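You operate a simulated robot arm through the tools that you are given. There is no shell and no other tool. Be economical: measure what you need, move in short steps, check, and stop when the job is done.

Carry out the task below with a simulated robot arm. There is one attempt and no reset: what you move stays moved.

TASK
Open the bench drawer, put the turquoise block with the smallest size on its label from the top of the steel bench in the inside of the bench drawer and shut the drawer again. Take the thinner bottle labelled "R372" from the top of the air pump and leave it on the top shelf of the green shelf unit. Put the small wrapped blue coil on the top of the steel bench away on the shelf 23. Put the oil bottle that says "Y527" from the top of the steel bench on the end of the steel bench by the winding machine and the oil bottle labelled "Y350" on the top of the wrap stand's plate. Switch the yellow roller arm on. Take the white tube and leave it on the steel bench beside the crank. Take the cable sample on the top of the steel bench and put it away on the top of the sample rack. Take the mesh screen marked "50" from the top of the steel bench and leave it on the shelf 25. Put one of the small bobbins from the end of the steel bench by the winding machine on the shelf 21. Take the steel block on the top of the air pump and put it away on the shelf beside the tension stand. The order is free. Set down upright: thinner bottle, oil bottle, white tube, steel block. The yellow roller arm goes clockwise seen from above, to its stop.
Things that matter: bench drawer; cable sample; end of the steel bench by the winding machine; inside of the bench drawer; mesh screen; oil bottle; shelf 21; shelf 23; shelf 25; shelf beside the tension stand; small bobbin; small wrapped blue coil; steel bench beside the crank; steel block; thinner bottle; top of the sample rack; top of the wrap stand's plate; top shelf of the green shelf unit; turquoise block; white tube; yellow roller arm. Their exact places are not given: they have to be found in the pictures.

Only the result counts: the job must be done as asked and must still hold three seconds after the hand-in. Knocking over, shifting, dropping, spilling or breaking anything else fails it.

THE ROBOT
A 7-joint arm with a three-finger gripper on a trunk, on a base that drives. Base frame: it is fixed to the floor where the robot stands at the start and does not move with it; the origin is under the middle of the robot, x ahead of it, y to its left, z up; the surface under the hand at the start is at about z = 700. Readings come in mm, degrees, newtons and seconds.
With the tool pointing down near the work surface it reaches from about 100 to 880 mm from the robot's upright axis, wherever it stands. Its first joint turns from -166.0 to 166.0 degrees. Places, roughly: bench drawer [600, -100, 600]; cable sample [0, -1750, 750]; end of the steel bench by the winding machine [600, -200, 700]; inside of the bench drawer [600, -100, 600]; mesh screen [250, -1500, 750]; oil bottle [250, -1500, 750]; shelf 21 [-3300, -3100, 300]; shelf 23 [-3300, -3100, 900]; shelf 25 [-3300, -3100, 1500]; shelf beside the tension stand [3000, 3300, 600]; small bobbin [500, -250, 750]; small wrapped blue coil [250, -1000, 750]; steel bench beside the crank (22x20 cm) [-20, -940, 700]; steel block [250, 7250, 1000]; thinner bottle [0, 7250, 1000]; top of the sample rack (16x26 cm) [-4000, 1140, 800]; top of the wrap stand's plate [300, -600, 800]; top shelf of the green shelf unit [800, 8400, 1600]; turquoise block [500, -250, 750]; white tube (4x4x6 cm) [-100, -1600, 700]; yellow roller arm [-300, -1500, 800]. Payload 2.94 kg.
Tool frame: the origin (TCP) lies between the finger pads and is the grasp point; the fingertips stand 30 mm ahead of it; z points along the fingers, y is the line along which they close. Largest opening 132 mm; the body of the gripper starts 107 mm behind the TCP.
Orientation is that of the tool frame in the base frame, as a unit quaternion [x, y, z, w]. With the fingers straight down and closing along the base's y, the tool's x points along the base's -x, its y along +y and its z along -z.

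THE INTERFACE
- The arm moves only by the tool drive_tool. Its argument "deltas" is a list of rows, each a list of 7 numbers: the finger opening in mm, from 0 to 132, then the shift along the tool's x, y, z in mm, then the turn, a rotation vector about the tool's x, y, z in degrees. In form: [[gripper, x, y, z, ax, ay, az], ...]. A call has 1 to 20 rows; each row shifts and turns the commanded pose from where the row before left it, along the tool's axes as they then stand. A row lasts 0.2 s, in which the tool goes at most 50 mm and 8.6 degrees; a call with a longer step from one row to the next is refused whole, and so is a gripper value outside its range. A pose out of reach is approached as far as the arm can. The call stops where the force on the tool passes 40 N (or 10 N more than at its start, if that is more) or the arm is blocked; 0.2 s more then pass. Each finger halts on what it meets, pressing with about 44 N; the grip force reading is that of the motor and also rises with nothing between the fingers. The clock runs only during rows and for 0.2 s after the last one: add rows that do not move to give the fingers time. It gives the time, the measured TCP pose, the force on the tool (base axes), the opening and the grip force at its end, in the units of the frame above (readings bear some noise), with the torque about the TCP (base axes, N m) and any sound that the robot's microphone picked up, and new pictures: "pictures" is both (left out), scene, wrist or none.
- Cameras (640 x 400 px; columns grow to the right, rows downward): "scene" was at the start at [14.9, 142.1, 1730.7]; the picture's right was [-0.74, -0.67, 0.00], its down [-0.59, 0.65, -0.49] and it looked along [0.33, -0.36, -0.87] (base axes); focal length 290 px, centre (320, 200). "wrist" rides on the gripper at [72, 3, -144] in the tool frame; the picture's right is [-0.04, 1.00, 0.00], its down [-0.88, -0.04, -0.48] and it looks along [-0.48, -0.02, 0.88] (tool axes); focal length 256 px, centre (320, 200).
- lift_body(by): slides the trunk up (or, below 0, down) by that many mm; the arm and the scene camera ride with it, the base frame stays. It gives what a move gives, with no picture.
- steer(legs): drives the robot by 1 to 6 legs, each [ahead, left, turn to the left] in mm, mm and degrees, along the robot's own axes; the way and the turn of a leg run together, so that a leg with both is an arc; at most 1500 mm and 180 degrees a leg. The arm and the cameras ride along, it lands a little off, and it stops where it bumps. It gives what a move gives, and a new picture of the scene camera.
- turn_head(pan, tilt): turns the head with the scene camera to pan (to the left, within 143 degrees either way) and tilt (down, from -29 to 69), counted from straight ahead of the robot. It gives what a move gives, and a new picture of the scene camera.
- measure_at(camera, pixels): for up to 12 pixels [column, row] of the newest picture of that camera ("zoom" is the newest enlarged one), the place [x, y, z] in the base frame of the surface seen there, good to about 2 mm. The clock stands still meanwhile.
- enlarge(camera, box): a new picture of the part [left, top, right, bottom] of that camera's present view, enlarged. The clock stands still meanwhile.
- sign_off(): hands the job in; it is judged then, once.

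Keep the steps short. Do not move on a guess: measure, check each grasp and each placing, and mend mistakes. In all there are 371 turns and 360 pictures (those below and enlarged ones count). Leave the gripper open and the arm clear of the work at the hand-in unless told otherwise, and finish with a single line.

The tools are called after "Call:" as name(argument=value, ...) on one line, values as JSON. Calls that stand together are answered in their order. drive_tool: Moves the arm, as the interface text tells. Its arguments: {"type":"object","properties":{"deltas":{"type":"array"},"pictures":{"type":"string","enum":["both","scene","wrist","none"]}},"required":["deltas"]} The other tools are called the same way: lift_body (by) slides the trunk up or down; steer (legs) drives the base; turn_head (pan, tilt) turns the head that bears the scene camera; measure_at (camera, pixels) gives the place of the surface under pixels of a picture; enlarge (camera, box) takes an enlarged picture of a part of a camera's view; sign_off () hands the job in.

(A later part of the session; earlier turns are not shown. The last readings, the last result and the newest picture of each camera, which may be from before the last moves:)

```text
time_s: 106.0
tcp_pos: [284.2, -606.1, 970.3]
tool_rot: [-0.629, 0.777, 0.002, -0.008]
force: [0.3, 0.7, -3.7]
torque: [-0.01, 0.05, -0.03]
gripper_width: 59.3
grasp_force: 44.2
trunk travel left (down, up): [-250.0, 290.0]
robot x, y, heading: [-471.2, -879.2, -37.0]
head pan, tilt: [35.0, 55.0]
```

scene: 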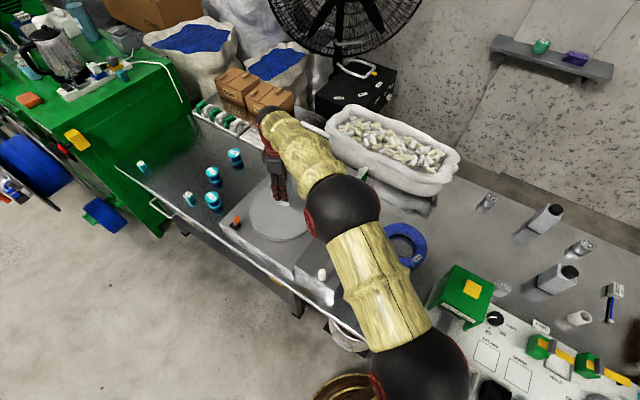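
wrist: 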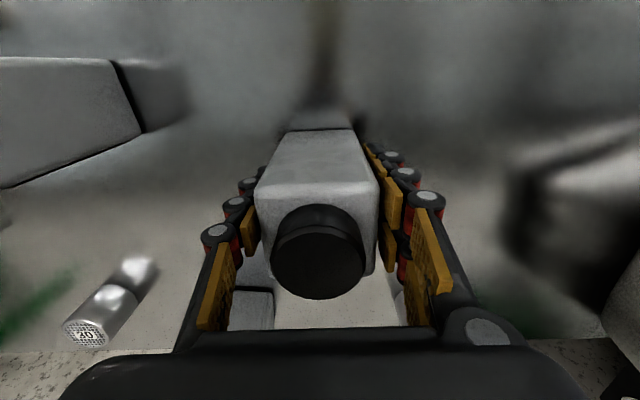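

Call:
drive_tool(deltas=[[20, 0, 0, 40, 0, 0, 0], [20, 0, 0, 40, 0, 0, 0], [20, 0, 0, 25, 0, 0, 0], [20, 0, 0, 8, 0, 0, 0], [20, 0, 0, 3, 0, 0, 0], [20, 0, 0, 0, 0, 0, 0]], pictures="wrist")

```text
time_s: 107.4
tcp_pos: [282.6, -602.7, 852.3]
tool_rot: [-0.63, 0.777, 0.003, -0.007]
force: [0.7, 0.4, 0.4]
torque: [-0.09, -0.07, 0.01]
gripper_width: 59.4
grasp_force: 44.2
trunk travel left (down, up): [-250.0, 290.0]
robot x, y, heading: [-475.6, -874.8, -36.9]
head pan, tilt: [35.0, 55.0]
```

wrist: 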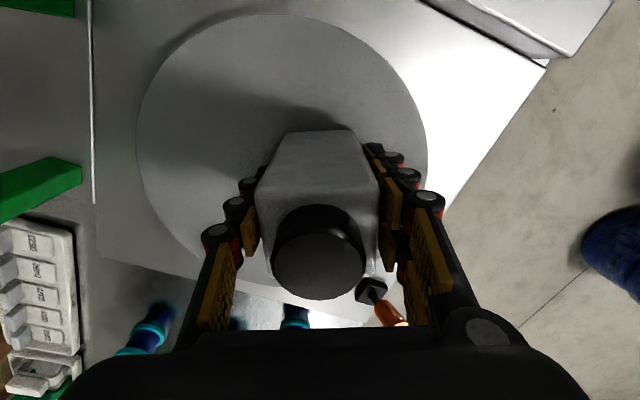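

Contact felt. I open and rise.

Call:
drive_tool(deltas=[[75, 0, 0, 0, 0, 0, 0], [75, 0, 0, 0, 0, 0, 0], [90, 0, 0, 0, 0, 0, 0], [90, 0, 0, -30, 0, 0, 0], [90, 0, 0, -45, 0, 0, 0], [90, 0, 0, -45, 0, 0, 0], [90, 0, 0, -45, 0, 0, 0], [90, 0, 0, -20, 0, 0, 0]])

```text
time_s: 109.2
tcp_pos: [286.7, -603.8, 1035.5]
tool_rot: [-0.629, 0.777, 0.003, -0.008]
force: [-0.7, -0.9, 0.6]
torque: [-0.01, -0.01, 0.02]
gripper_width: 89.8
grasp_force: 0.0
trunk travel left (down, up): [-250.0, 290.0]
robot x, y, heading: [-473.3, -876.2, -37.0]
head pan, tilt: [35.0, 55.0]
```

scene: 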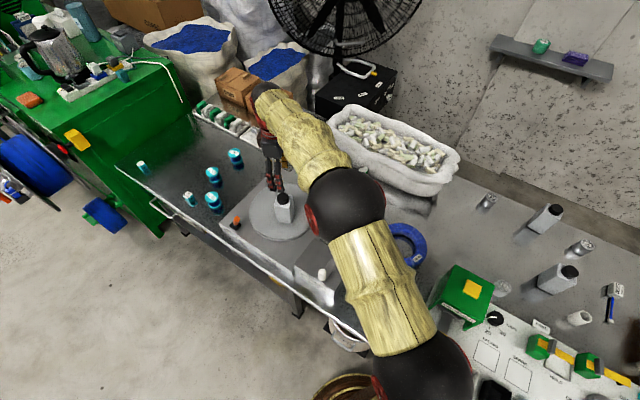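
wrist: 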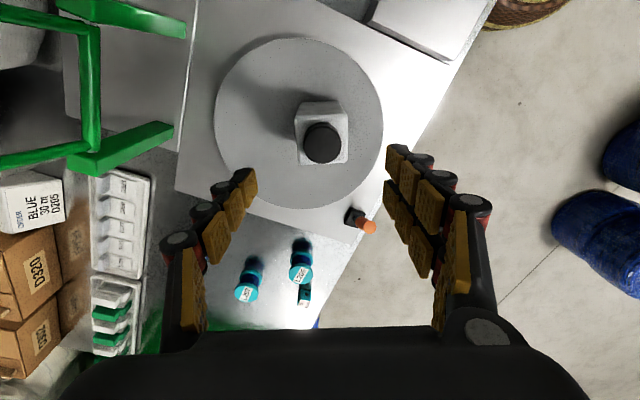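

Y350 stands on the plate. I go back over the right part of the bench and restore the tool heading.

Call:
drive_tool(deltas=[[90, 47.5, 12.8, 0, 0, 0, 0], [90, 47.5, 12.8, 0, 0, 0, 0], [90, 47.5, 12.8, 0, 0, 0, 0], [90, 47.5, 12.8, 0, 0, 0, 0], [90, 47.5, 12.8, 0, 0, 0, 0], [90, 47.5, 12.8, 0, 0, 0, 0], [90, 47.5, 12.8, 0, 0, 0, 0], [90, 47.5, 12.8, 0, 0, 0, 0], [90, 47.5, 12.8, 0, 0, 0, 0], [90, 47.5, 12.8, 0, 0, 0, 0], [90, 47.5, 12.8, 0, 0, 0, 0], [90, 47.5, 12.8, 0, 0, 0, 0], [90, 47.5, 12.8, 0, 0, 0, 0], [90, 47.5, 12.8, 0, 0, 0, 0], [90, 47.5, 12.8, 0, 0, 0, 0]], pictures="none")

Call:
drive_tool(deltas=[[90, 0, 0, 0, 0, 0, 8.2], [90, 0, 0, 0, 0, 0, 8.2], [90, 0, 0, 0, 0, 0, 8.2], [90, 0, 0, 0, 0, 0, 8.2], [90, 0, 0, 0, 0, 0, 8.2], [90, 0, 0, 0, 0, 0, 8.2], [90, 0, 0, 0, 0, 0, 8.2], [90, 0, 0, 0, 0, 0, 8.2], [90, 0, 0, 0, 0, 0, 8.2], [90, 0, 0, 0, 0, 0, 8.2], [90, 0, 0, 0, 0, 0, 8.2], [90, 0, 0, 0, 0, 0, 8.2], [90, 0, 0, 0, 0, 0, 8.2], [90, 0, 0, 0, 0, 0, 8.2], [90, 0, 0, 0, 0, 0, 0]])

```text
time_s: 112.4
tcp_pos: [-52.6, -1264.4, 1043.0]
tool_rot: [-0.629, 0.777, 0.004, -0.007]
force: [0.2, -0.3, -0.3]
torque: [0.05, -0.02, -0.04]
gripper_width: 89.8
grasp_force: 0.0
trunk travel left (down, up): [-250.0, 290.0]
robot x, y, heading: [-472.5, -876.3, -37.0]
head pan, tilt: [35.0, 55.0]
```

```text
time_s: 115.6
tcp_pos: [-52.3, -1259.5, 1043.3]
tool_rot: [0.317, 0.949, -0.003, -0.007]
force: [-0.1, 0.2, 0.2]
torque: [0.03, 0.01, 0.0]
gripper_width: 90.3
grasp_force: 0.1
trunk travel left (down, up): [-250.0, 290.0]
robot x, y, heading: [-469.3, -875.1, -36.9]
head pan, tilt: [35.0, 55.0]
```

scene: 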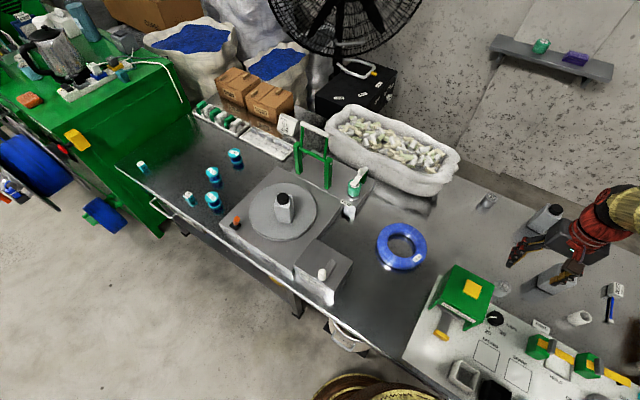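
wrist: 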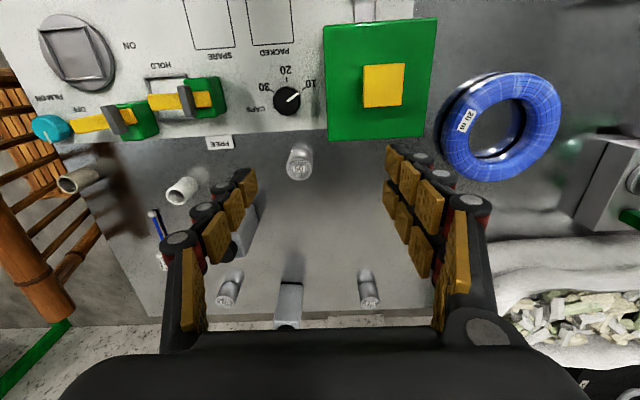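

Call:
enlarge(camera="wrist", box=[20, 0, 240, 210])

Call:
measure_at(camera="wrist", pixels=[[183, 190], [170, 195], [78, 180], [80, 125], [100, 122], [118, 120], [140, 118], [157, 102], [215, 100], [110, 112], [122, 132], [299, 168]])

```text
1.90 times, centred on (130, 105) of wrist
```

zoom: 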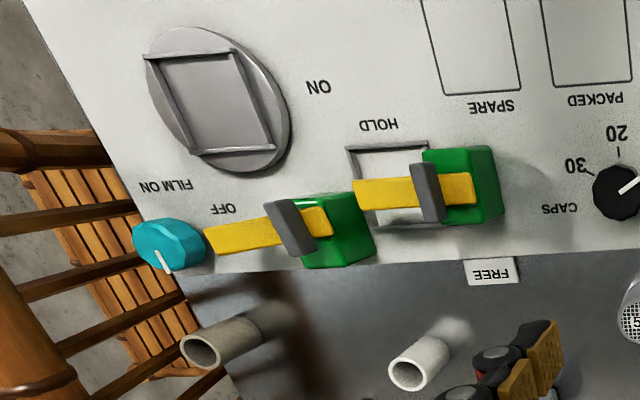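

```text
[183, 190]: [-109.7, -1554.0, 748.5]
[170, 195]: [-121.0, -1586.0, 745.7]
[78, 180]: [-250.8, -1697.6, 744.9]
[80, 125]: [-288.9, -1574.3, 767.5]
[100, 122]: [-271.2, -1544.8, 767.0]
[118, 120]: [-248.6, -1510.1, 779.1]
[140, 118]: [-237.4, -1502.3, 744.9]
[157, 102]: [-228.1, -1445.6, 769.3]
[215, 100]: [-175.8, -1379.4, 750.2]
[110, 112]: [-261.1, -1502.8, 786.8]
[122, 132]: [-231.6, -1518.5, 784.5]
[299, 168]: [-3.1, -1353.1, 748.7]
```

The roller arm near OFF/ON is at about (-270,-1545). I move above it to look closely.

Call:
drive_tool(deltas=[[0, 9.5, -44, 5, 0, 0, 0], [0, 9.5, -44, 5, 0, 0, 0], [0, 9.5, -44, 5, 0, 0, 0], [0, 9.5, -44, 5, 0, 0, 0], [0, 9.5, -44, 5, 0, 0, 0], [0, 9.5, -44, 5, 0, 0, 0], [0, 9.5, -44, 5, 0, 0, 0], [0, 9.5, -44, 5, 0, 0, 0], [0, 0, 0, 0, 0, 0, 0]])

Call:
turn_head(pan=-28, tilt=50)

```text
time_s: 117.6
tcp_pos: [-326.3, -1499.5, 1012.5]
tool_rot: [0.315, 0.949, -0.004, -0.007]
force: [-0.1, -0.3, -0.3]
torque: [0.01, 0.02, 0.01]
gripper_width: 0.0
grasp_force: 27.9
trunk travel left (down, up): [-250.0, 290.0]
robot x, y, heading: [-473.4, -875.2, -37.0]
head pan, tilt: [35.0, 55.0]
```

scene: 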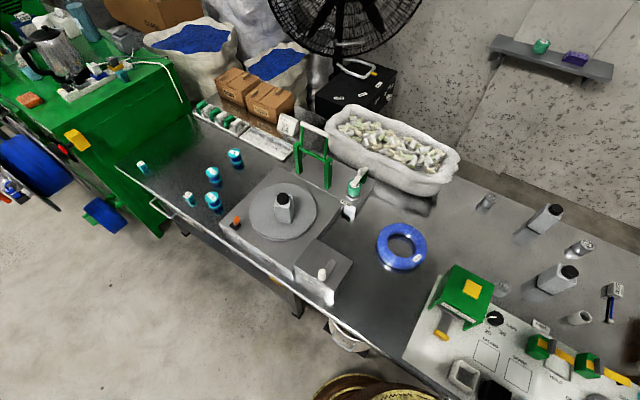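
wrist: 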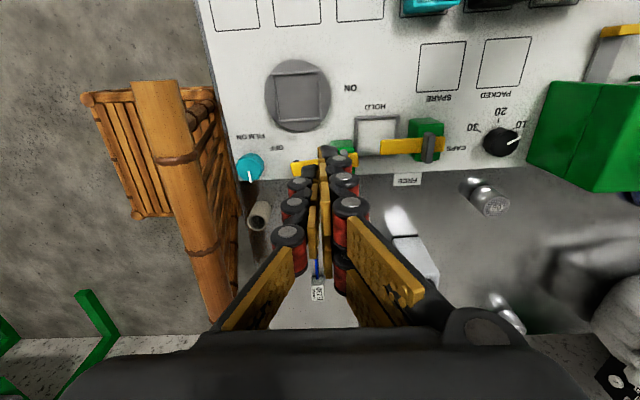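

```text
time_s: 118.9
tcp_pos: [-326.9, -1498.7, 1012.4]
tool_rot: [0.316, 0.949, -0.004, -0.007]
force: [0.1, 0.9, 0.4]
torque: [-0.01, -0.05, -0.01]
gripper_width: 0.0
grasp_force: 28.3
trunk travel left (down, up): [-250.0, 290.0]
robot x, y, heading: [-473.6, -876.9, -36.8]
head pan, tilt: [-28.0, 50.0]
```

scene: 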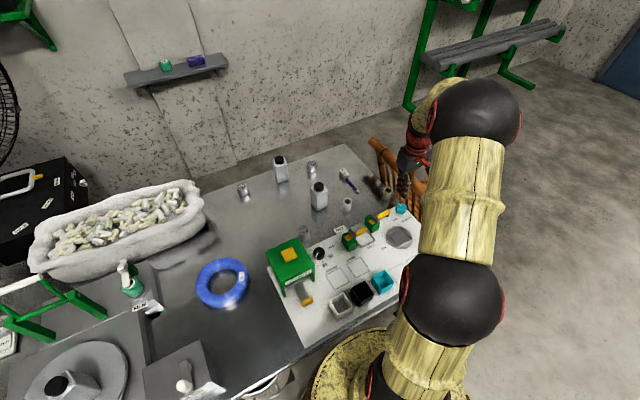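

Call:
enlarge(camera="scene", box=[335, 190, 425, 250])

Call:
measure_at(camera="zoom", pixels=[[240, 225], [270, 235], [310, 185], [335, 165], [370, 145], [390, 140], [290, 205], [345, 175], [100, 310], [215, 265]])

```text
6.67 times, centred on (380, 220) of scene
```

zoom: 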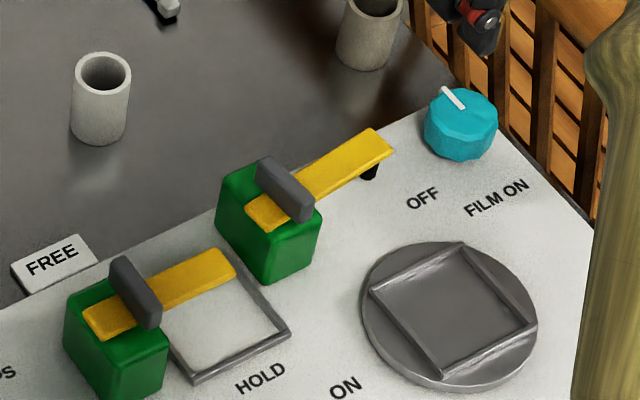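

```text
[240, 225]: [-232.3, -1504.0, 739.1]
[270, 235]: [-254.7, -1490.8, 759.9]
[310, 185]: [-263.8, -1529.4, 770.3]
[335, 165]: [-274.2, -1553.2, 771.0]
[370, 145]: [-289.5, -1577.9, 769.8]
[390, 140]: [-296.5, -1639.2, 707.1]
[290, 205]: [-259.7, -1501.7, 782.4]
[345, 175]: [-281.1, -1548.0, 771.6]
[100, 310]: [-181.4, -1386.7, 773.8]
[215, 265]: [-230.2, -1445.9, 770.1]
```

I measure the chair back and the knob to make sure that the hand has room.

Call:
measure_at(camera="wrist", pixels=[[165, 110], [185, 180], [205, 240], [215, 190], [232, 230], [248, 165], [258, 215], [350, 88], [300, 95]])

```text
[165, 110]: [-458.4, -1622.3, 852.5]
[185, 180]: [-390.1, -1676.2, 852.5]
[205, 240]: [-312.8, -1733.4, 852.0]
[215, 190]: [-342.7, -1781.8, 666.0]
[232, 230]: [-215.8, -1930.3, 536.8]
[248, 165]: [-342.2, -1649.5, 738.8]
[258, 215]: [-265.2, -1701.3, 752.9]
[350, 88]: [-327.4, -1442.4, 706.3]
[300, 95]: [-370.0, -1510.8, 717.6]
```

Call:
drive_tool(deltas=[[0, -40.6, -6, 0, 0, 0, 0], [0, -40.6, -6, 0, 0, 0, 0], [0, -40.6, -6, 0, 0, 0, 0], [0, 0, 0, 45, 0, 0, 0], [0, 0, 0, 45, 0, 0, 0], [0, 0, 0, 45, 0, 0, 0], [0, 0, 0, 35, 0, 0, 0], [0, 0, 0, 0, 0, 0, 0]])

```text
time_s: 120.7
tcp_pos: [-241.7, -1586.7, 841.0]
tool_rot: [0.317, 0.949, -0.005, -0.006]
force: [-0.1, 0.2, 0.8]
torque: [0.01, 0.02, 0.0]
gripper_width: 0.1
grasp_force: 28.9
trunk travel left (down, up): [-250.0, 290.0]
robot x, y, heading: [-472.0, -872.7, -37.1]
head pan, tilt: [-28.0, 50.0]
```

scene: 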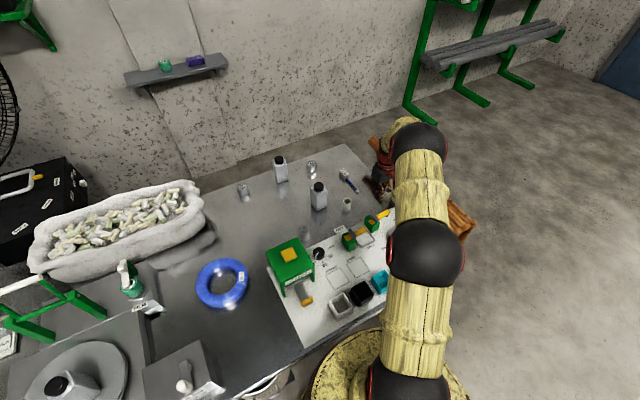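
wrist: 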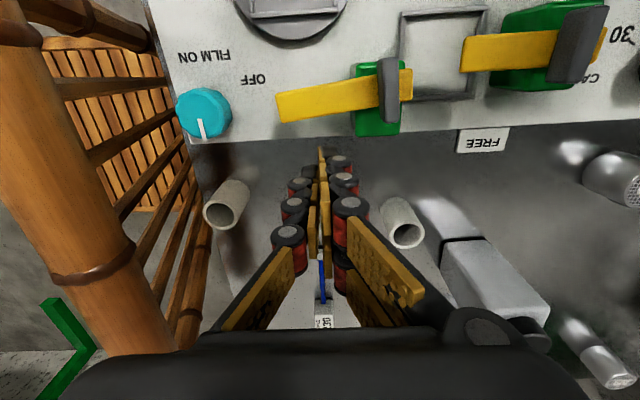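

Call:
measure_at(camera="wrist", pixels=[[282, 108], [330, 98], [370, 91], [408, 82], [388, 85], [400, 122], [385, 60], [226, 205], [403, 222]])

```text
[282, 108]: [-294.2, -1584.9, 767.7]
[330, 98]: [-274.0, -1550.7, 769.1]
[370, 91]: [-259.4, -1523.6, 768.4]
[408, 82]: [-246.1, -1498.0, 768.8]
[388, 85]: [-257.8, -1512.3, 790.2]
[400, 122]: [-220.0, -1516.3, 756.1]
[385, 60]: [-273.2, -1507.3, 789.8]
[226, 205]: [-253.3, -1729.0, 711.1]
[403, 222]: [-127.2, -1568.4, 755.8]
```

Arm runs from (-246,-1498) to (-294,-1585). I lower the closed fingertip behind it and sweep it clockwise in part.

Call:
drive_tool(deltas=[[0, 0, 0, 40, 0, 0, 0], [0, 0, 0, 19, 0, 0, 0], [0, 10.7, -8.4, 0, 0, 0, 0], [0, 12, -6.3, 0, 0, 0, 0], [0, 13, -4.2, 0, 0, 0, 0], [0, 13.5, -1.9, 0, 0, 0, 0], [0, 13.6, 0.5, 0, 0, 0, 0], [0, 0, 0, 0, 0, 0, 0]], pictures="wrist")

```text
time_s: 122.5
tcp_pos: [-303.2, -1564.8, 779.6]
tool_rot: [0.316, 0.949, -0.004, -0.007]
force: [0.2, -0.9, 0.6]
torque: [-0.01, 0.02, 0.03]
gripper_width: 0.0
grasp_force: 28.0
trunk travel left (down, up): [-250.0, 290.0]
robot x, y, heading: [-470.9, -875.9, -37.1]
head pan, tilt: [-28.0, 50.0]
```

wrist: 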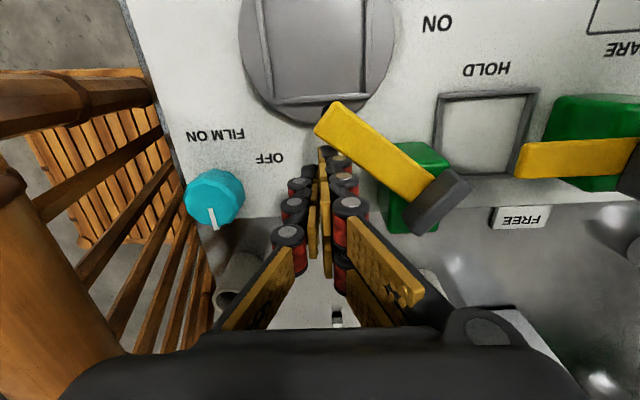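

The arm turns with the finger. I continue the sweep to its stop.

Call:
drive_tool(deltas=[[0, 13.2, 2.8, 0, 0, 0, 0], [0, 12.6, 5.2, 0, 0, 0, 0], [0, 11.4, 7.2, 0, 0, 0, 0], [0, 10.1, 9, 0, 0, 0, 0], [0, 8.4, 10.8, 0, 0, 0, 0], [0, 0, 0, 0, 0, 0, 0]], pictures="wrist")

```text
time_s: 123.3
tcp_pos: [-318.3, -1547.5, 785.5]
tool_rot: [0.316, 0.949, -0.015, 0.0]
force: [-0.4, -13.0, -0.3]
torque: [-0.24, -0.02, 0.2]
gripper_width: 0.0
grasp_force: 28.0
trunk travel left (down, up): [-250.0, 290.0]
robot x, y, heading: [-470.3, -878.8, -37.0]
head pan, tilt: [-28.0, 50.0]
stopped in row 3: the force on the tool passed its limit at 47 N (the readings are from after the stop); the commanded pose is now the measured one
```

wrist: 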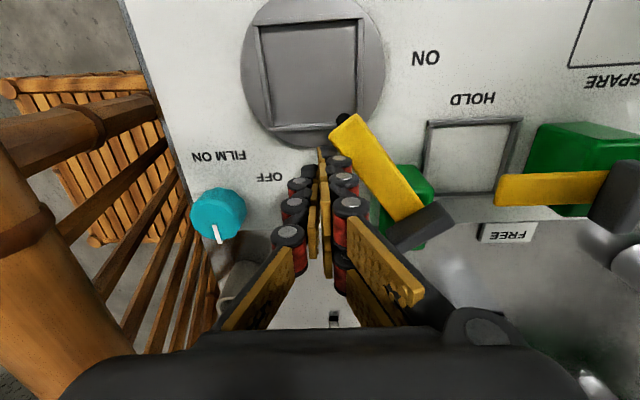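

Call:
enlarge(camera="wrist", box=[240, 80, 460, 260])

Call:
measure_at(camera="wrist", pixels=[[345, 130], [365, 155], [390, 185], [412, 215], [425, 185], [310, 60], [375, 70]])

```text
2.22 times, centred on (350, 170) of wrist
```

zoom: 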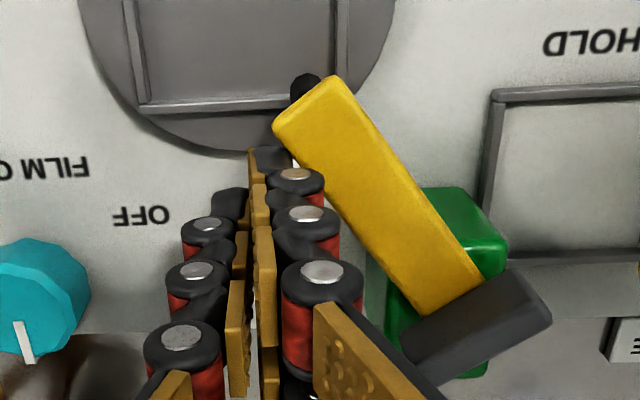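

```text
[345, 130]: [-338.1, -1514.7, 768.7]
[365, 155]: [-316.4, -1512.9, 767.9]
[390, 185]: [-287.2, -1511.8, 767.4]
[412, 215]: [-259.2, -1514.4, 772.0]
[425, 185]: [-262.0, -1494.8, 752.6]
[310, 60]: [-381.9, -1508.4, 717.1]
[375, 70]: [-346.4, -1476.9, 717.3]
```

Arm has turned about 59°. I push once more tangentially to see whether that is the stop.

Call:
drive_tool(deltas=[[0, 3.6, 4.8, 0, 0, 0, 0], [0, 3.6, 4.8, 0, 0, 0, 0], [0, 3.6, 4.8, 0, 0, 0, 0], [0, 3.6, 4.8, 0, 0, 0, 0], [0, 0, 0, 0, 0, 0, 0]], pictures="wrist")

Call:
measure_at(camera="wrist", pixels=[[345, 130], [365, 155], [390, 185]])

```text
time_s: 123.8
tcp_pos: [-317.7, -1547.5, 788.6]
tool_rot: [0.316, 0.948, -0.022, 0.004]
force: [0.2, -13.0, -2.1]
torque: [-0.35, -0.06, 0.13]
gripper_width: 0.0
grasp_force: 28.6
trunk travel left (down, up): [-250.0, 290.0]
robot x, y, heading: [-469.0, -878.2, -36.9]
head pan, tilt: [-28.0, 50.0]
stopped in row 2: the force on the tool passed its limit at 45 N (the readings are from after the stop); the commanded pose is now the measured one
```

wrist: 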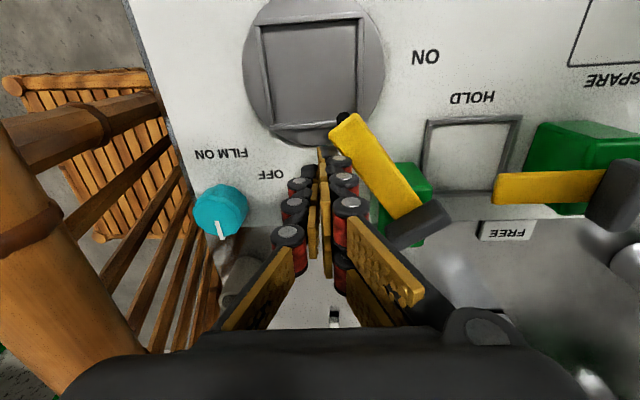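

```text
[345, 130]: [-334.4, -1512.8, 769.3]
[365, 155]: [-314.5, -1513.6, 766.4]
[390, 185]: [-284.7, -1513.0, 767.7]
```

It is hard against a stop. I back off, rise and level the tool.

Call:
drive_tool(deltas=[[0, -12, -12, 0, 0, 0, 0], [0, -10, -10, -10, -2.24, 1.23, 0], [0, 0, 0, -45, 0, 0, 0], [0, 0, 0, -45, 0, 0, 0], [80, 0, 0, -45, 0, 0, 0], [80, 0, 0, -45, 0, 0, 0], [80, 0, 0, 0, 0, 0, 0], [80, 0, 0, 0, 0, 0, 0]])

Call:
measure_at(camera="wrist", pixels=[[320, 200]])

```text
time_s: 125.6
tcp_pos: [-312.3, -1576.9, 976.0]
tool_rot: [0.317, 0.949, 0.003, -0.002]
force: [0.7, -0.8, -0.4]
torque: [0.03, 0.01, -0.02]
gripper_width: 70.1
grasp_force: 0.0
trunk travel left (down, up): [-250.0, 290.0]
robot x, y, heading: [-476.4, -876.5, -36.8]
head pan, tilt: [-28.0, 50.0]
```

scene: 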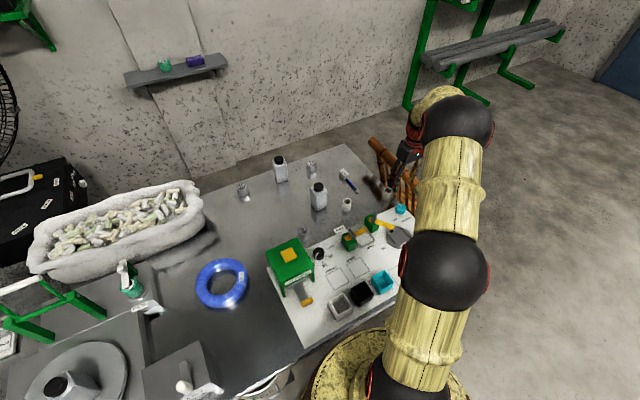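
wrist: 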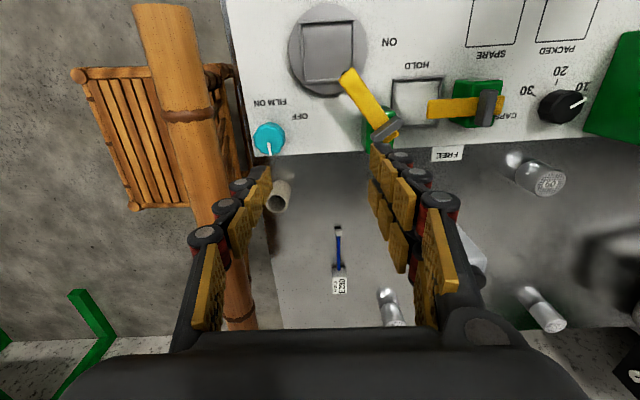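

```text
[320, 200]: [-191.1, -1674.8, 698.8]
```

Call:
measure_at(camera="wrist", pixels=[[348, 75], [365, 97], [380, 117]])

Call:
enlarge(camera="wrist", box=[240, 10, 500, 200])

```text
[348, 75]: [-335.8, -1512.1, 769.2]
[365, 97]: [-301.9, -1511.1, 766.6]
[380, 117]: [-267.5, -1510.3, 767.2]
```

```text
2.11 times, centred on (370, 105) of wrist
```

zoom: 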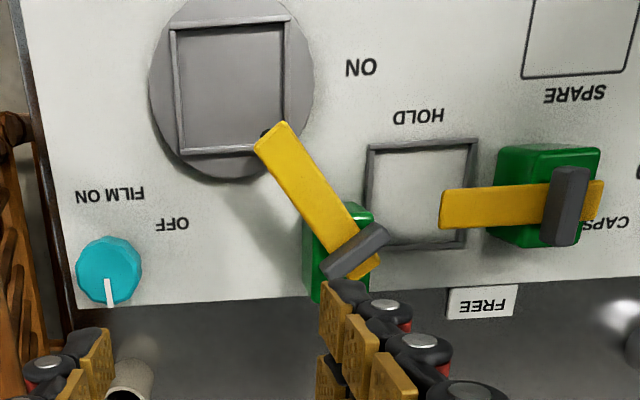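

The arm rests at ON (turned ~60°). Next the white tube: I move near it.

Call:
drive_tool(deltas=[[80, -30, 40, 0, 0, 0, 0], [80, -30, 40, 0, 0, 0, 0], [80, -30, 40, 0, 0, 0, 0], [80, 0, 0, 0, 0, 0, 0]], pictures="wrist")

```text
time_s: 126.6
tcp_pos: [-169.5, -1532.2, 976.8]
tool_rot: [0.316, 0.949, 0.002, -0.003]
force: [0.3, 0.4, -0.3]
torque: [-0.01, 0.04, 0.03]
gripper_width: 80.3
grasp_force: 0.0
trunk travel left (down, up): [-250.0, 290.0]
robot x, y, heading: [-472.8, -877.6, -36.6]
head pan, tilt: [-28.0, 50.0]
```

wrist: 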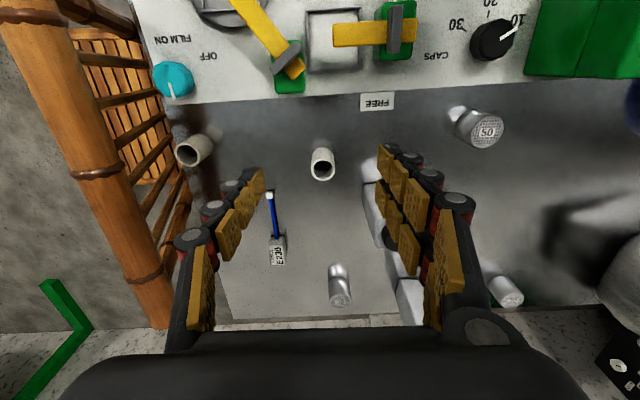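

Call:
measure_at(camera="wrist", pixels=[[323, 152], [311, 165], [335, 165], [322, 180], [269, 192], [270, 210], [275, 240], [278, 252], [274, 262]])

Call:
enlarge(camera="wrist", box=[250, 130, 360, 280])

```text
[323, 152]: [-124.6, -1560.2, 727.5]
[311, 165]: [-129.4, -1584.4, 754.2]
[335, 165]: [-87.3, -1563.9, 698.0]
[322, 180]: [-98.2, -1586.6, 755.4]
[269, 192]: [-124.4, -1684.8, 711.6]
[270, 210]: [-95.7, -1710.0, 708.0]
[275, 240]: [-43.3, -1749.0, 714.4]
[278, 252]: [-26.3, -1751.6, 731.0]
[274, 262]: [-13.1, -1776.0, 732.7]
```

```text
2.67 times, centred on (305, 205) of wrist
```

zoom: 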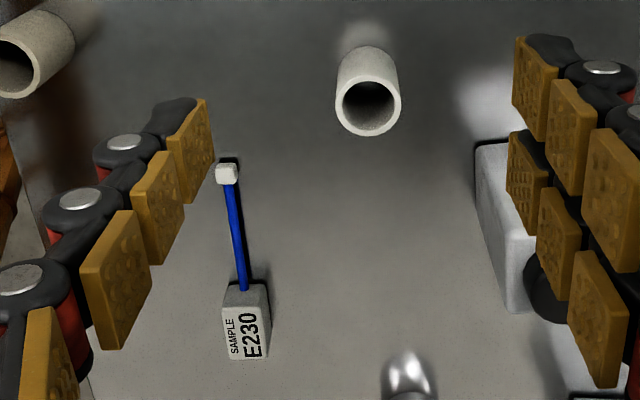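

Tube centre about (-115,-1573), top z 757. I go over it, lower and close.

Call:
drive_tool(deltas=[[80, -34, 0, 0, 0, 0, 0], [80, -34, 0, 20, 0, 0, 0], [80, 0, 0, 45, 0, 0, 0], [80, 0, 0, 45, 0, 0, 0], [80, 0, 0, 45, 0, 0, 0], [80, 0, 0, 45, 0, 0, 0], [80, 0, 0, 30, 0, 0, 0], [80, 0, 0, 10, 0, 0, 0], [80, 0, 0, 0, 0, 0, 0]], pictures="wrist")

```text
time_s: 128.6
tcp_pos: [-115.6, -1574.1, 738.7]
tool_rot: [0.316, 0.949, 0.002, -0.002]
force: [0.0, -0.1, 0.5]
torque: [0.03, 0.03, 0.01]
gripper_width: 79.7
grasp_force: 0.1
trunk travel left (down, up): [-250.0, 290.0]
robot x, y, heading: [-474.5, -877.3, -36.9]
head pan, tilt: [-28.0, 50.0]
```

wrist: 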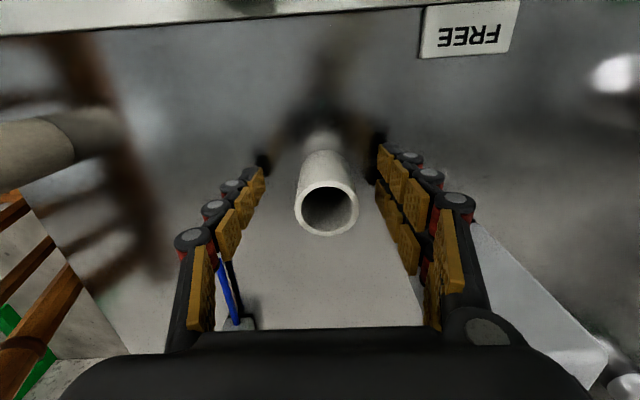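

Call:
drive_tool(deltas=[[30, 0, 0, 0, 0, 0, 0], [30, 0, 0, 0, 0, 0, 0], [30, 0, 0, 0, 0, 0, 0], [30, 0, 0, 0, 0, 0, 0], [30, 0, 0, -30, 0, 0, 0], [30, 0, 0, -45, 0, 0, 0], [30, 0, 0, -45, 0, 0, 0], [30, 0, 0, -45, 0, 0, 0], [30, 0, 0, -45, 0, 0, 0]], pictures="wrist")

```text
time_s: 130.6
tcp_pos: [-112.3, -1571.6, 948.0]
tool_rot: [0.315, 0.949, 0.003, -0.003]
force: [0.1, 0.4, -1.2]
torque: [-0.04, -0.05, 0.01]
gripper_width: 36.1
grasp_force: 44.2
trunk travel left (down, up): [-250.0, 290.0]
robot x, y, heading: [-474.2, -875.3, -36.8]
head pan, tilt: [-28.0, 50.0]
```

wrist: 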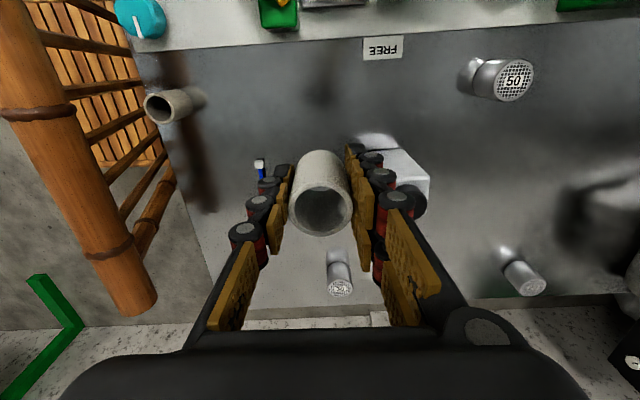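

Tube held. I carry it to the place beside the crank.

Call:
drive_tool(deltas=[[30, 23.5, 43.1, 0, 0, 0, 0], [30, 23.5, 43.1, 0, 0, 0, 0], [30, 23.5, 43.1, 0, 0, 0, 0], [30, 23.5, 43.1, 0, 0, 0, 0], [30, 23.5, 43.1, 0, 0, 0, 0], [30, 23.5, 43.1, 0, 0, 0, 0], [30, 23.5, 43.1, 0, 0, 0, 0], [30, 23.5, 43.1, 0, 0, 0, 0], [30, 23.5, 43.1, 0, 0, 0, 0], [30, 23.5, 43.1, 0, 0, 0, 0], [30, 23.5, 43.1, 0, 0, 0, 0], [30, 23.5, 43.1, 0, 0, 0, 0], [30, 23.5, 43.1, 0, 0, 0, 0], [30, 0, 0, 0, 0, 0, 0]])

```text
time_s: 133.6
tcp_pos: [-24.6, -938.6, 953.0]
tool_rot: [0.316, 0.949, 0.002, -0.002]
force: [0.1, 1.2, 0.0]
torque: [-0.03, 0.0, -0.01]
gripper_width: 35.9
grasp_force: 44.1
trunk travel left (down, up): [-250.0, 290.0]
robot x, y, heading: [-472.0, -874.6, -37.0]
head pan, tilt: [-28.0, 50.0]
```

scene: 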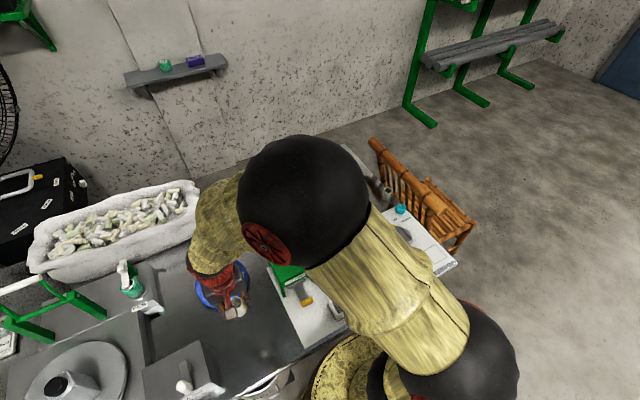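
wrist: 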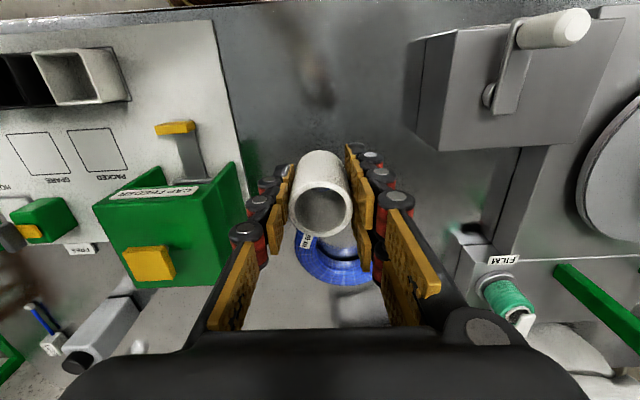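

The target spot at (320,115) in the wrist view is clear. I lower the tube.

Call:
drive_tool(deltas=[[30, 0, 0, 45, 0, 0, 0], [30, 0, 0, 45, 0, 0, 0], [30, 0, 0, 45, 0, 0, 0], [30, 0, 0, 45, 0, 0, 0], [30, 0, 0, 25, 0, 0, 0], [30, 0, 0, 8, 0, 0, 0], [30, 0, 0, 0, 0, 0, 0]], pictures="wrist")

```text
time_s: 135.2
tcp_pos: [-22.3, -941.8, 739.3]
tool_rot: [0.316, 0.949, 0.002, -0.001]
force: [-1.7, 0.6, 26.0]
torque: [-0.01, 0.33, 0.0]
gripper_width: 35.9
grasp_force: 43.8
trunk travel left (down, up): [-250.0, 290.0]
robot x, y, heading: [-471.5, -878.9, -36.7]
head pan, tilt: [-28.0, 50.0]
```

wrist: 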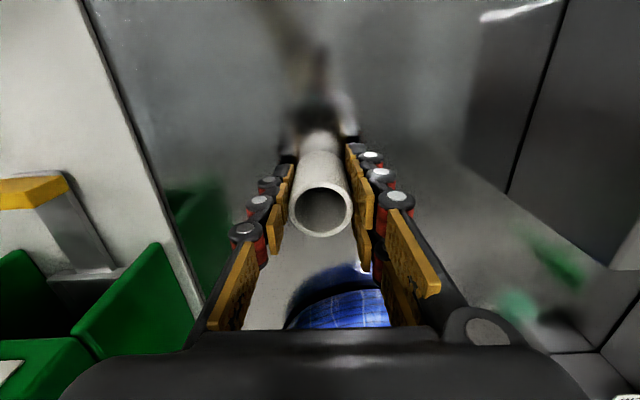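

Firm contact. I release and rise.

Call:
drive_tool(deltas=[[55, 0, 0, -1, 0, 0, 0], [55, 0, 0, 0, 0, 0, 0], [55, 0, 0, -20, 0, 0, 0], [55, 0, 0, -45, 0, 0, 0], [55, 0, 0, -45, 0, 0, 0], [55, 0, 0, -45, 0, 0, 0], [55, 0, 0, -45, 0, 0, 0], [55, 30, 0, -30, 0, 0, 0]], pictures="wrist")

```text
time_s: 137.0
tcp_pos: [-45.0, -924.5, 966.6]
tool_rot: [0.316, 0.949, 0.002, -0.002]
force: [0.0, 0.3, -0.3]
torque: [0.05, -0.02, 0.01]
gripper_width: 54.8
grasp_force: 0.1
trunk travel left (down, up): [-250.0, 290.0]
robot x, y, heading: [-473.3, -878.2, -37.0]
head pan, tilt: [-28.0, 50.0]
```

wrist: 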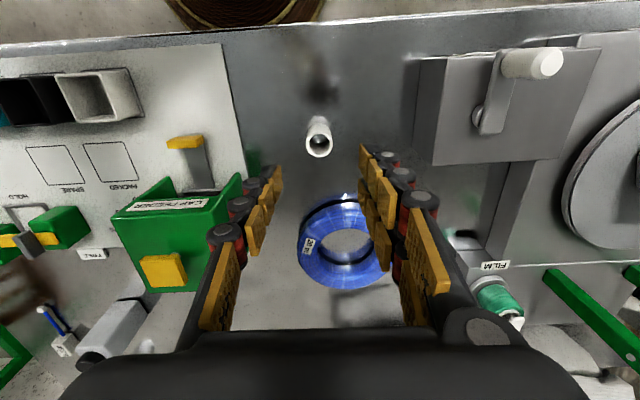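

Tube stands beside the crank. Now for the back bottle I shift the base 150 mm right and slightly ahead.

Call:
steer(legs=[[0, -150, 0], [20, 0, 0]])

```text
time_s: 138.8
tcp_pos: [-117.8, -1057.4, 965.5]
tool_rot: [0.313, 0.95, 0.001, -0.003]
force: [-0.6, -1.2, -0.6]
torque: [0.02, 0.05, 0.02]
gripper_width: 55.0
grasp_force: 0.0
trunk travel left (down, up): [-250.0, 290.0]
robot x, y, heading: [-548.3, -1012.9, -36.5]
head pan, tilt: [-28.0, 50.0]
```

scene: 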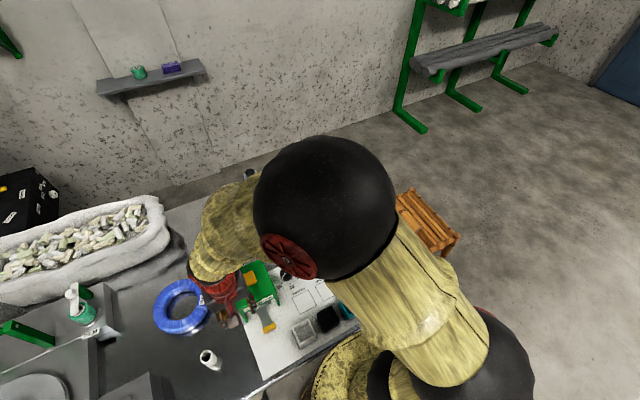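

I move toward the back bottle and tilt the tool 40° outward.

Call:
drive_tool(deltas=[[100, -41, -19.6, -10, 0, 0, 0], [100, -41, -19.6, -10, 0, 0, 0], [100, -41, -19.6, -10, 0, 0, 0], [100, -41, -19.6, -10, 0, 0, 0], [100, -41, -19.6, 0, 0, 0, 0], [100, -41, -19.6, 0, 0, 0, 0], [100, -41, -19.6, 0, 0, 0, 0], [100, -41, -19.6, 0, 0, 0, 0], [100, -41, -19.6, 0, 0, 0, 0], [100, -41, -19.6, 0, 0, 0, 0], [100, 0, 0, 0, 0, -8, 0], [100, 0, 0, 0, 0, -8, 0], [100, 0, 0, 0, 0, -8, 0], [100, 0, 0, 0, 0, -8, 0], [100, 0, 0, 0, 0, -8, 0], [100, 0, 0, 0, 0, 0, 0]])

```text
time_s: 142.2
tcp_pos: [93.8, -1458.9, 1003.0]
tool_rot: [0.295, 0.893, -0.106, 0.323]
force: [-0.3, -0.4, -0.2]
torque: [0.04, -0.01, 0.0]
gripper_width: 100.3
grasp_force: 0.1
trunk travel left (down, up): [-250.0, 290.0]
robot x, y, heading: [-545.6, -1007.5, -36.8]
head pan, tilt: [-28.0, 50.0]
```

scene: 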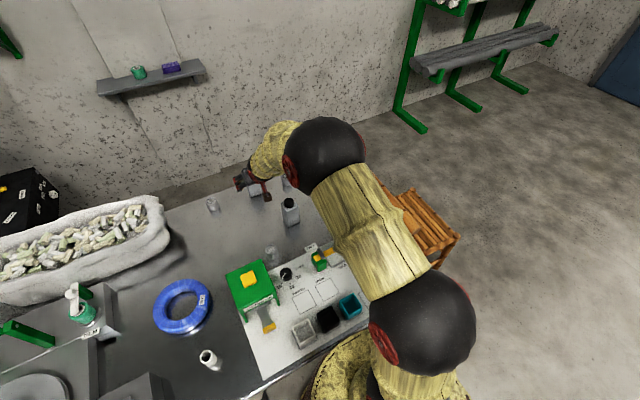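
wrist: 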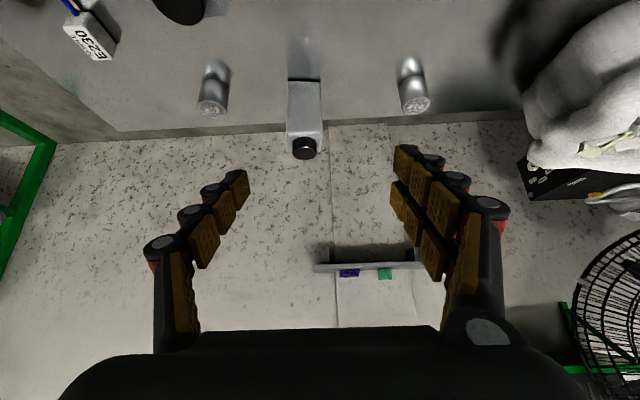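

Call:
measure_at(camera="wrist", pixels=[[304, 150], [290, 130], [318, 130], [306, 95], [292, 85], [320, 85], [304, 140]])

Call:
enlarge(camera="wrist", box=[270, 60, 350, 170])

```text
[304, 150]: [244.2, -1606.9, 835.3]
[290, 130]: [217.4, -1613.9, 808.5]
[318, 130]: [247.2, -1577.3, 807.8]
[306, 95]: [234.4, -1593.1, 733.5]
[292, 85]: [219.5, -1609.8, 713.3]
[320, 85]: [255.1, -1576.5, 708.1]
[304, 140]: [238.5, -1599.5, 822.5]
```

```text
3.64 times, centred on (310, 115) of wrist
```

zoom: 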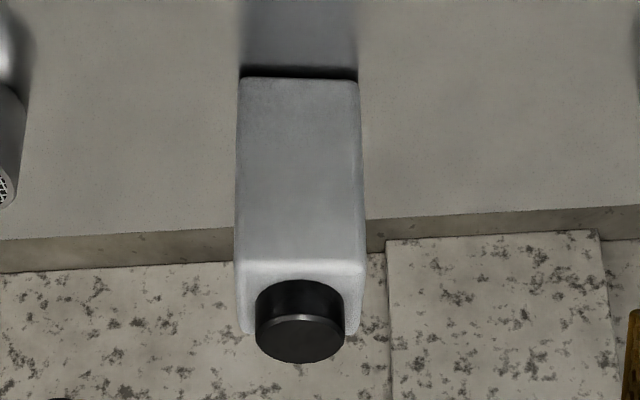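

Bottle centre is about (255,-1611). I approach along the fingers to 120 mm short.

Call:
drive_tool(deltas=[[100, -4, -6, 40, 0, 0, 0], [100, -4, -6, 40, 0, 0, 0], [100, -4, -6, 40, 0, 0, 0], [100, -4, -6, 40, 0, 0, 0], [100, -2.7, -2.3, 41, 0, 0, 0], [100, 0, 0, 0, 0, 0, 0]], pictures="wrist")

```text
time_s: 143.6
tcp_pos: [193.0, -1565.6, 861.2]
tool_rot: [0.296, 0.893, -0.106, 0.323]
force: [0.3, 0.0, 0.2]
torque: [0.01, -0.01, 0.0]
gripper_width: 100.1
grasp_force: 0.0
trunk travel left (down, up): [-250.0, 290.0]
robot x, y, heading: [-547.7, -1008.7, -36.7]
head pan, tilt: [-28.0, 50.0]
```

wrist: 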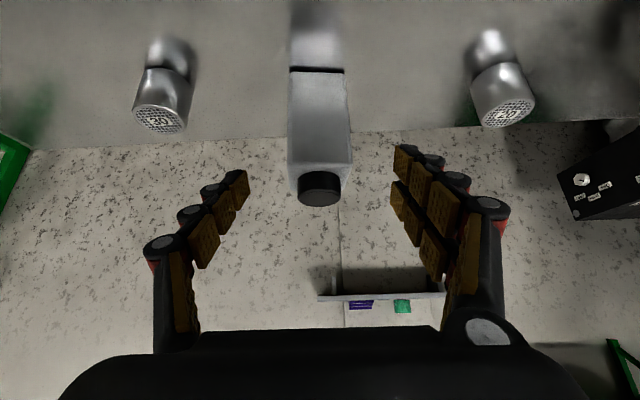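

Call:
drive_tool(deltas=[[100, 0, 0, 40, 0, 0, 0], [100, 0, 0, 40, 0, 0, 0], [100, 0, 0, 30, 0, 0, 0], [100, 0, 0, 0, 0, 0, 0]])

```text
time_s: 144.6
tcp_pos: [248.7, -1608.0, 777.6]
tool_rot: [0.296, 0.893, -0.106, 0.323]
force: [-0.6, 0.0, 0.4]
torque: [-0.05, -0.03, 0.01]
gripper_width: 99.8
grasp_force: 0.0
trunk travel left (down, up): [-250.0, 290.0]
robot x, y, heading: [-545.4, -1008.0, -36.8]
head pan, tilt: [-28.0, 50.0]
```

scene: 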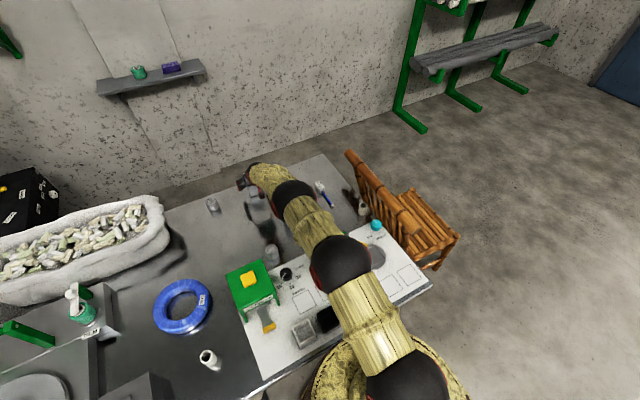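
wrist: 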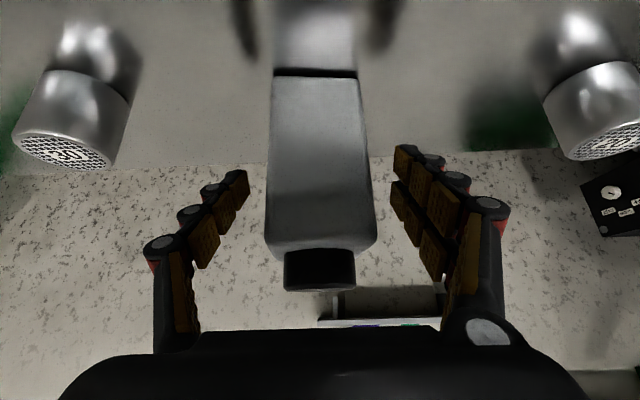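

Call:
drive_tool(deltas=[[40, 0, 0, 0, 0, 0, 0], [20, 0, 0, 0, 0, 0, 0], [20, 0, 0, 0, 0, 0, 0], [20, 0, 0, 0, 0, 0, 0], [20, 0, 0, 0, 0, 0, 0]], pictures="wrist")

```text
time_s: 145.8
tcp_pos: [250.0, -1607.5, 777.2]
tool_rot: [0.296, 0.892, -0.106, 0.324]
force: [1.1, 1.2, 1.6]
torque: [0.27, -0.07, -0.04]
gripper_width: 59.5
grasp_force: 34.4
trunk travel left (down, up): [-250.0, 290.0]
robot x, y, heading: [-546.6, -1012.8, -36.5]
head pan, tilt: [-28.0, 50.0]
```

wrist: 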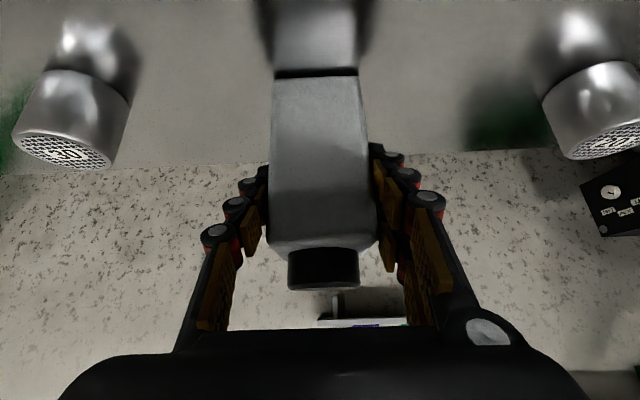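

Held (59.5 mm). I lift straight a bit, then withdraw upward along the fingers.

Call:
drive_tool(deltas=[[20, -12.8, 0, -15.4, 0, 0, 0], [20, -25.6, 0, -30.7, 0, 0, 0], [20, -25.6, 0, -30.7, 0, 0, 0], [20, 0, 0, -45, 0, 0, 0], [20, 0, 0, -45, 0, 0, 0], [20, 0, 0, -45, 0, 0, 0], [20, 0, 0, 0, 0, 0, 0]])

```text
time_s: 147.4
tcp_pos: [179.4, -1557.6, 977.1]
tool_rot: [0.295, 0.893, -0.105, 0.323]
force: [-0.4, -0.5, -3.7]
torque: [0.03, 0.06, -0.03]
gripper_width: 59.4
grasp_force: 43.5
trunk travel left (down, up): [-250.0, 290.0]
robot x, y, heading: [-548.7, -1010.2, -36.7]
head pan, tilt: [-28.0, 50.0]
```

scene: 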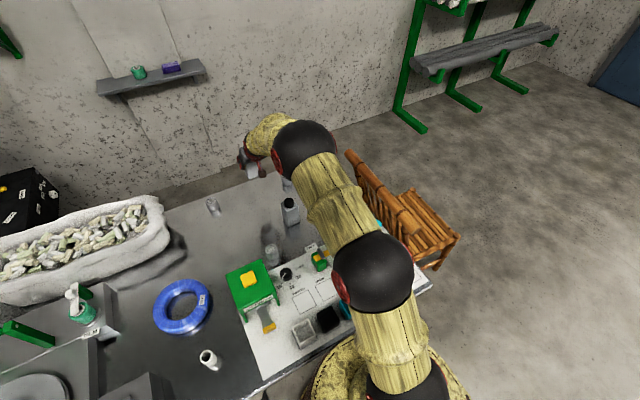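
wrist: 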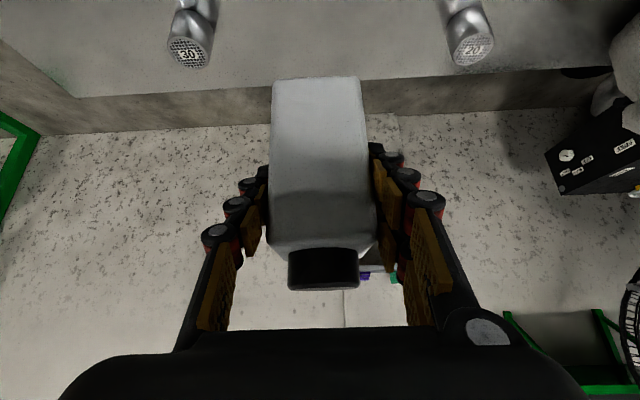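

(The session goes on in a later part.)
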